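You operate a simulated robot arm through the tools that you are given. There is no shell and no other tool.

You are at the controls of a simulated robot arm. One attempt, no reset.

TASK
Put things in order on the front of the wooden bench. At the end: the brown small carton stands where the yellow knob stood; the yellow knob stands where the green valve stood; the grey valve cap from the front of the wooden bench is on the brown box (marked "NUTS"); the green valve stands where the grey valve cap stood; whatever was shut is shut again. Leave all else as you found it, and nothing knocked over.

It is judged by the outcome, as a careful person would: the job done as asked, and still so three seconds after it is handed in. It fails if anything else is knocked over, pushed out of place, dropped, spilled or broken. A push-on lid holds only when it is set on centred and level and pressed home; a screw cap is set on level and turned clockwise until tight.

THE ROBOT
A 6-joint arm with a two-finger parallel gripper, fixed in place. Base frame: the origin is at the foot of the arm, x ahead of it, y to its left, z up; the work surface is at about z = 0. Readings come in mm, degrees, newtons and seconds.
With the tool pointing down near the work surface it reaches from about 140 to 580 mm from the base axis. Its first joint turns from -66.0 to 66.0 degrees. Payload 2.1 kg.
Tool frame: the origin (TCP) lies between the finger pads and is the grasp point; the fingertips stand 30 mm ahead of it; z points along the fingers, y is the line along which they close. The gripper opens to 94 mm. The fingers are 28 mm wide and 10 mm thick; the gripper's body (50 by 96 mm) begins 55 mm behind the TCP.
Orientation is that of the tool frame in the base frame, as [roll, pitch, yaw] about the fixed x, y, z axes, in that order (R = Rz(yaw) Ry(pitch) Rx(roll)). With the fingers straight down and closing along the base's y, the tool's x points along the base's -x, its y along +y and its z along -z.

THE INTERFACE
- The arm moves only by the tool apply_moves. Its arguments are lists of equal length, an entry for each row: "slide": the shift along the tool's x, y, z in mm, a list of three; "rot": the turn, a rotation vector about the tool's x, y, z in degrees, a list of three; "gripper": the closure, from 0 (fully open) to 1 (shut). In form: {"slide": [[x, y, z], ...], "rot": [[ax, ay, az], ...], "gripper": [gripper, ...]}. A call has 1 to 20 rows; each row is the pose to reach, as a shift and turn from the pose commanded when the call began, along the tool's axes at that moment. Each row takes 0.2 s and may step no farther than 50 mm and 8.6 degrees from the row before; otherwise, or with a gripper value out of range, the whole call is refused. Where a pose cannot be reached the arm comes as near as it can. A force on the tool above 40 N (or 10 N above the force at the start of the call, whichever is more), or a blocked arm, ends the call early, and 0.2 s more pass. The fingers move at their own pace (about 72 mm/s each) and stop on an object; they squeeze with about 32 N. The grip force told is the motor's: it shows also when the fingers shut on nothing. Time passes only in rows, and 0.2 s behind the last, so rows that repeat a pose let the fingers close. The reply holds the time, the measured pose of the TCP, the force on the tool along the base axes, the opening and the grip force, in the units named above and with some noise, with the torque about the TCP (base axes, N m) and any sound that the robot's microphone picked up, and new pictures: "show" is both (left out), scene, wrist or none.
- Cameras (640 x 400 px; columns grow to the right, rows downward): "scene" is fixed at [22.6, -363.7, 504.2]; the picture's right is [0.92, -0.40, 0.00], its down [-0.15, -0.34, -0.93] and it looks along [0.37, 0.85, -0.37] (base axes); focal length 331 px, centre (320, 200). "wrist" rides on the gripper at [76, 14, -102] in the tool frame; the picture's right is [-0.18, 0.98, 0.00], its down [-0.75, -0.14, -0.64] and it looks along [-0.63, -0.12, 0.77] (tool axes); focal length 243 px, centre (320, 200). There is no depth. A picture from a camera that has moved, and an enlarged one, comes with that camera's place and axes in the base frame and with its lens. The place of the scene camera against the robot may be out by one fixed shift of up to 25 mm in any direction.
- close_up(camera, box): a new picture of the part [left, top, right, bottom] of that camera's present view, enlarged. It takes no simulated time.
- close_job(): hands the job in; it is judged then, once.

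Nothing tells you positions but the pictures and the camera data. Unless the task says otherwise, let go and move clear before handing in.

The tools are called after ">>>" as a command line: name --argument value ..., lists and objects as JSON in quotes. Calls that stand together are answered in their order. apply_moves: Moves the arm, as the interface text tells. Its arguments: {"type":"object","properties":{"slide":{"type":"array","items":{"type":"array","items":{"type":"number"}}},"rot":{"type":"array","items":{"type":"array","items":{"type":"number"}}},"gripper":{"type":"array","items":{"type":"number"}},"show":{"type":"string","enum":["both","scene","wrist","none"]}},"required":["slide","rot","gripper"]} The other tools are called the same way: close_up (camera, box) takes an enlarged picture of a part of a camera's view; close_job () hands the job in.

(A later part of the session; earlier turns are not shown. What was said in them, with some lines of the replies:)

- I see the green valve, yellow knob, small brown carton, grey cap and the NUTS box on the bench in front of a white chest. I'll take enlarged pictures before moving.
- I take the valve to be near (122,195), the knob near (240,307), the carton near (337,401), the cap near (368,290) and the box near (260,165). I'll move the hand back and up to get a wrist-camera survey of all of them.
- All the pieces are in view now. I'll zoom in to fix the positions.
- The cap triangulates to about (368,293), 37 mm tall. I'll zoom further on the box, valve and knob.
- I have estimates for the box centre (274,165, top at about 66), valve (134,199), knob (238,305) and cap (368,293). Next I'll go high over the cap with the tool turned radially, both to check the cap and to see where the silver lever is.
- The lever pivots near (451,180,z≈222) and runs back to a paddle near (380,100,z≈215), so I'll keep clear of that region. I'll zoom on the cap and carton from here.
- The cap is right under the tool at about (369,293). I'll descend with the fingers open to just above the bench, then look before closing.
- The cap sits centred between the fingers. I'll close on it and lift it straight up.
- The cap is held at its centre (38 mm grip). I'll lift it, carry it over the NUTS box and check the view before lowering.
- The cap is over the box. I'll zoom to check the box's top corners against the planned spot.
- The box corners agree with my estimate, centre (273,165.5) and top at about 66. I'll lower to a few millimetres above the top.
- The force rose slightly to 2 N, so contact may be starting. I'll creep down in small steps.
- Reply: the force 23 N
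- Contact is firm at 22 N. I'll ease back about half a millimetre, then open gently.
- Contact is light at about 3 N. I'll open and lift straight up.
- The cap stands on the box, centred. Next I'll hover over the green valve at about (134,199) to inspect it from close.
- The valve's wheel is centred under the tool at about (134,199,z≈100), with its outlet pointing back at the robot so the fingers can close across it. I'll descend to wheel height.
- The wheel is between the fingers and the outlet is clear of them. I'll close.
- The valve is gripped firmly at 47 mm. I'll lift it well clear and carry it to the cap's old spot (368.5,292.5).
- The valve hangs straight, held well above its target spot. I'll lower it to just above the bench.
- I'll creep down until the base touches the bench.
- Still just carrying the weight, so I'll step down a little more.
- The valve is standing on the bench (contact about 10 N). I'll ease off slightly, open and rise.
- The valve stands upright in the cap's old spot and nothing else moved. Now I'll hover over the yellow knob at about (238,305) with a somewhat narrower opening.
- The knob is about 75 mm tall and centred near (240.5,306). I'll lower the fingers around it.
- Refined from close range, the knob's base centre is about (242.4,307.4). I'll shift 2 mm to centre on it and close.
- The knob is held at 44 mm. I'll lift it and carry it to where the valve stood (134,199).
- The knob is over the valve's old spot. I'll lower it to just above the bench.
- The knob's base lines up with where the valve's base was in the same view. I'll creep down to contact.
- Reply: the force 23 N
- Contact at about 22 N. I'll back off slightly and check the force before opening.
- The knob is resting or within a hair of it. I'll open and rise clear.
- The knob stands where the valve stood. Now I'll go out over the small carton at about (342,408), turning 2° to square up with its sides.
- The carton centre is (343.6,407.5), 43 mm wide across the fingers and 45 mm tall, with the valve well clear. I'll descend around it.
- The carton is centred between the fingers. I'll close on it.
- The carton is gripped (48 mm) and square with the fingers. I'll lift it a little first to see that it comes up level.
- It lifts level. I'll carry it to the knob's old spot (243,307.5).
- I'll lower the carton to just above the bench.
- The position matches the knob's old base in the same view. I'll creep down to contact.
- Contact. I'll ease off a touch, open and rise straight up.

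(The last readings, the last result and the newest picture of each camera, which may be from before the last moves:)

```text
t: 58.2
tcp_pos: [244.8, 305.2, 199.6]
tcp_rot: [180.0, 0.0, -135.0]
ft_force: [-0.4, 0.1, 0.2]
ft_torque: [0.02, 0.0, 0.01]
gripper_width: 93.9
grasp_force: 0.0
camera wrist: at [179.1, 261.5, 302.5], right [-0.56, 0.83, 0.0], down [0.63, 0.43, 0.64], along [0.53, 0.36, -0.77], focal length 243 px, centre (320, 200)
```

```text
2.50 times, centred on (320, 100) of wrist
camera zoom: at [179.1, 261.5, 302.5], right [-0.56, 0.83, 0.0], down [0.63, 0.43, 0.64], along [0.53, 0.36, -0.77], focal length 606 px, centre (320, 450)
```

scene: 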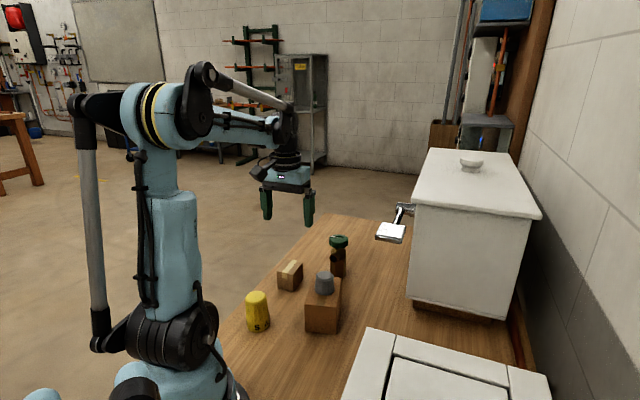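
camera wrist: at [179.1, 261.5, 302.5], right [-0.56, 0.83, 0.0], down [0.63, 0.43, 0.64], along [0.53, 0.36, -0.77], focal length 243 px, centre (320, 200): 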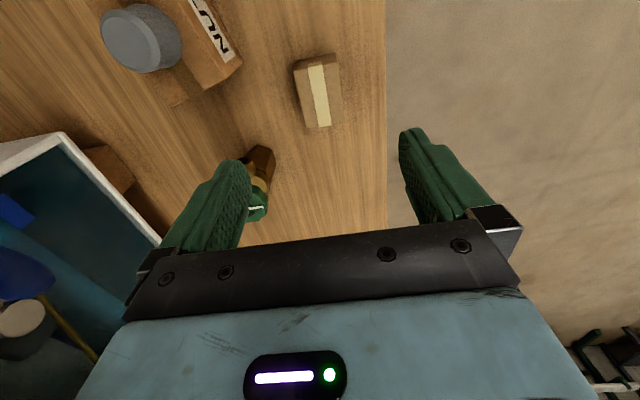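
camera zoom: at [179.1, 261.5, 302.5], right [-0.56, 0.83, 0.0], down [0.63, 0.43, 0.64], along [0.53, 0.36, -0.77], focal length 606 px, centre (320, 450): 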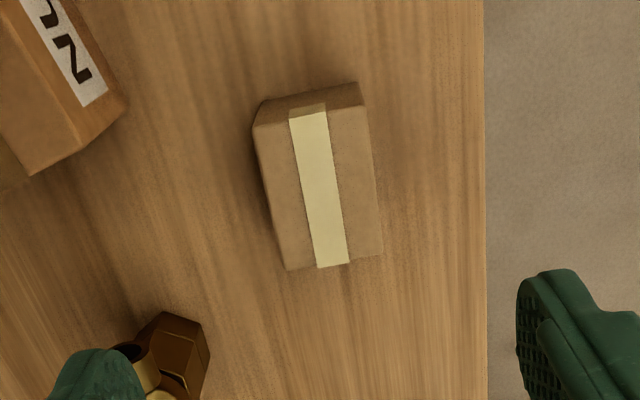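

The carton stands where the knob stood, the knob where the valve stood, the valve where the cap stood, and the cap is on the NUTS box. The box and lever haven't moved. I'll lift the hand well clear and take one last look.

>>> apply_moves --slide '[[0, 0, -25], [0, 0, -50], [0, 0, -75], [0, 0, -75], [0, 0, -75]]' --rot '[[0, 0, 0], [0, 0, 0], [0, 0, 0], [0, 0, 0], [0, 0, 0]]' --gripper '[0, 0, 0, 0, 0]' --show "both"

>>> close_up --camera "scene" --box '[230, 200, 430, 340]'

```text
t: 59.4
tcp_pos: [243.8, 305.4, 271.0]
tcp_rot: [-180.0, 0.0, -135.0]
ft_force: [-0.1, 0.1, -0.3]
ft_torque: [0.03, -0.03, 0.0]
gripper_width: 93.9
grasp_force: 0.0
camera wrist: at [179.1, 262.0, 376.0], right [-0.56, 0.83, 0.0], down [0.63, 0.43, 0.64], along [0.53, 0.36, -0.77], focal length 243 px, centre (320, 200)
```

scene: 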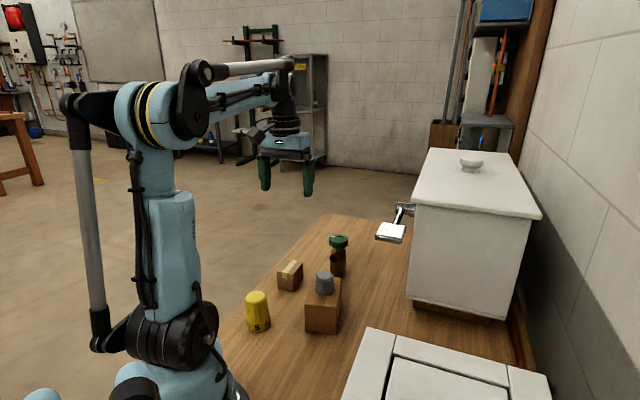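
wrist: 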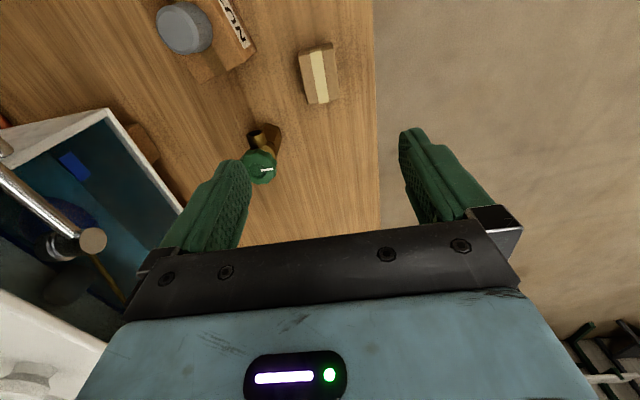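

```text
2.86 times, centred on (330, 270) of scene
camera zoom: at [22.6, -363.7, 504.2], right [0.92, -0.4, 0.0], down [-0.15, -0.34, -0.93], along [0.37, 0.85, -0.37], focal length 944 px, centre (291, 0)
```

zoom: 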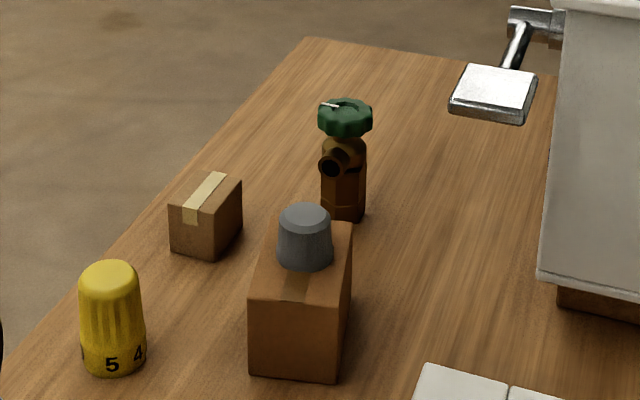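

Everything stands upright in its asked place, nothing else was touched, and the hand is empty and clear. I'm handing the job in.

>>> close_job

```text
The job is handed in.
```

All four pieces are in their asked places on the bench, upright, and I've handed the job in.

- **Grey valve cap:** on top of the NUTS box, close to its centre.
- **Green valve:** where the grey cap stood.
- **Yellow knob:** where the green valve stood.
- **Brown small carton:** where the yellow knob stood.

I placed each piece by camera estimate, so positions should be right to within a few millimetres. The last pictures show the NUTS box and the white chest's lever where they were at the start. I opened nothing, so there was nothing to shut again. The gripper is empty and was raised well clear before I handed in.
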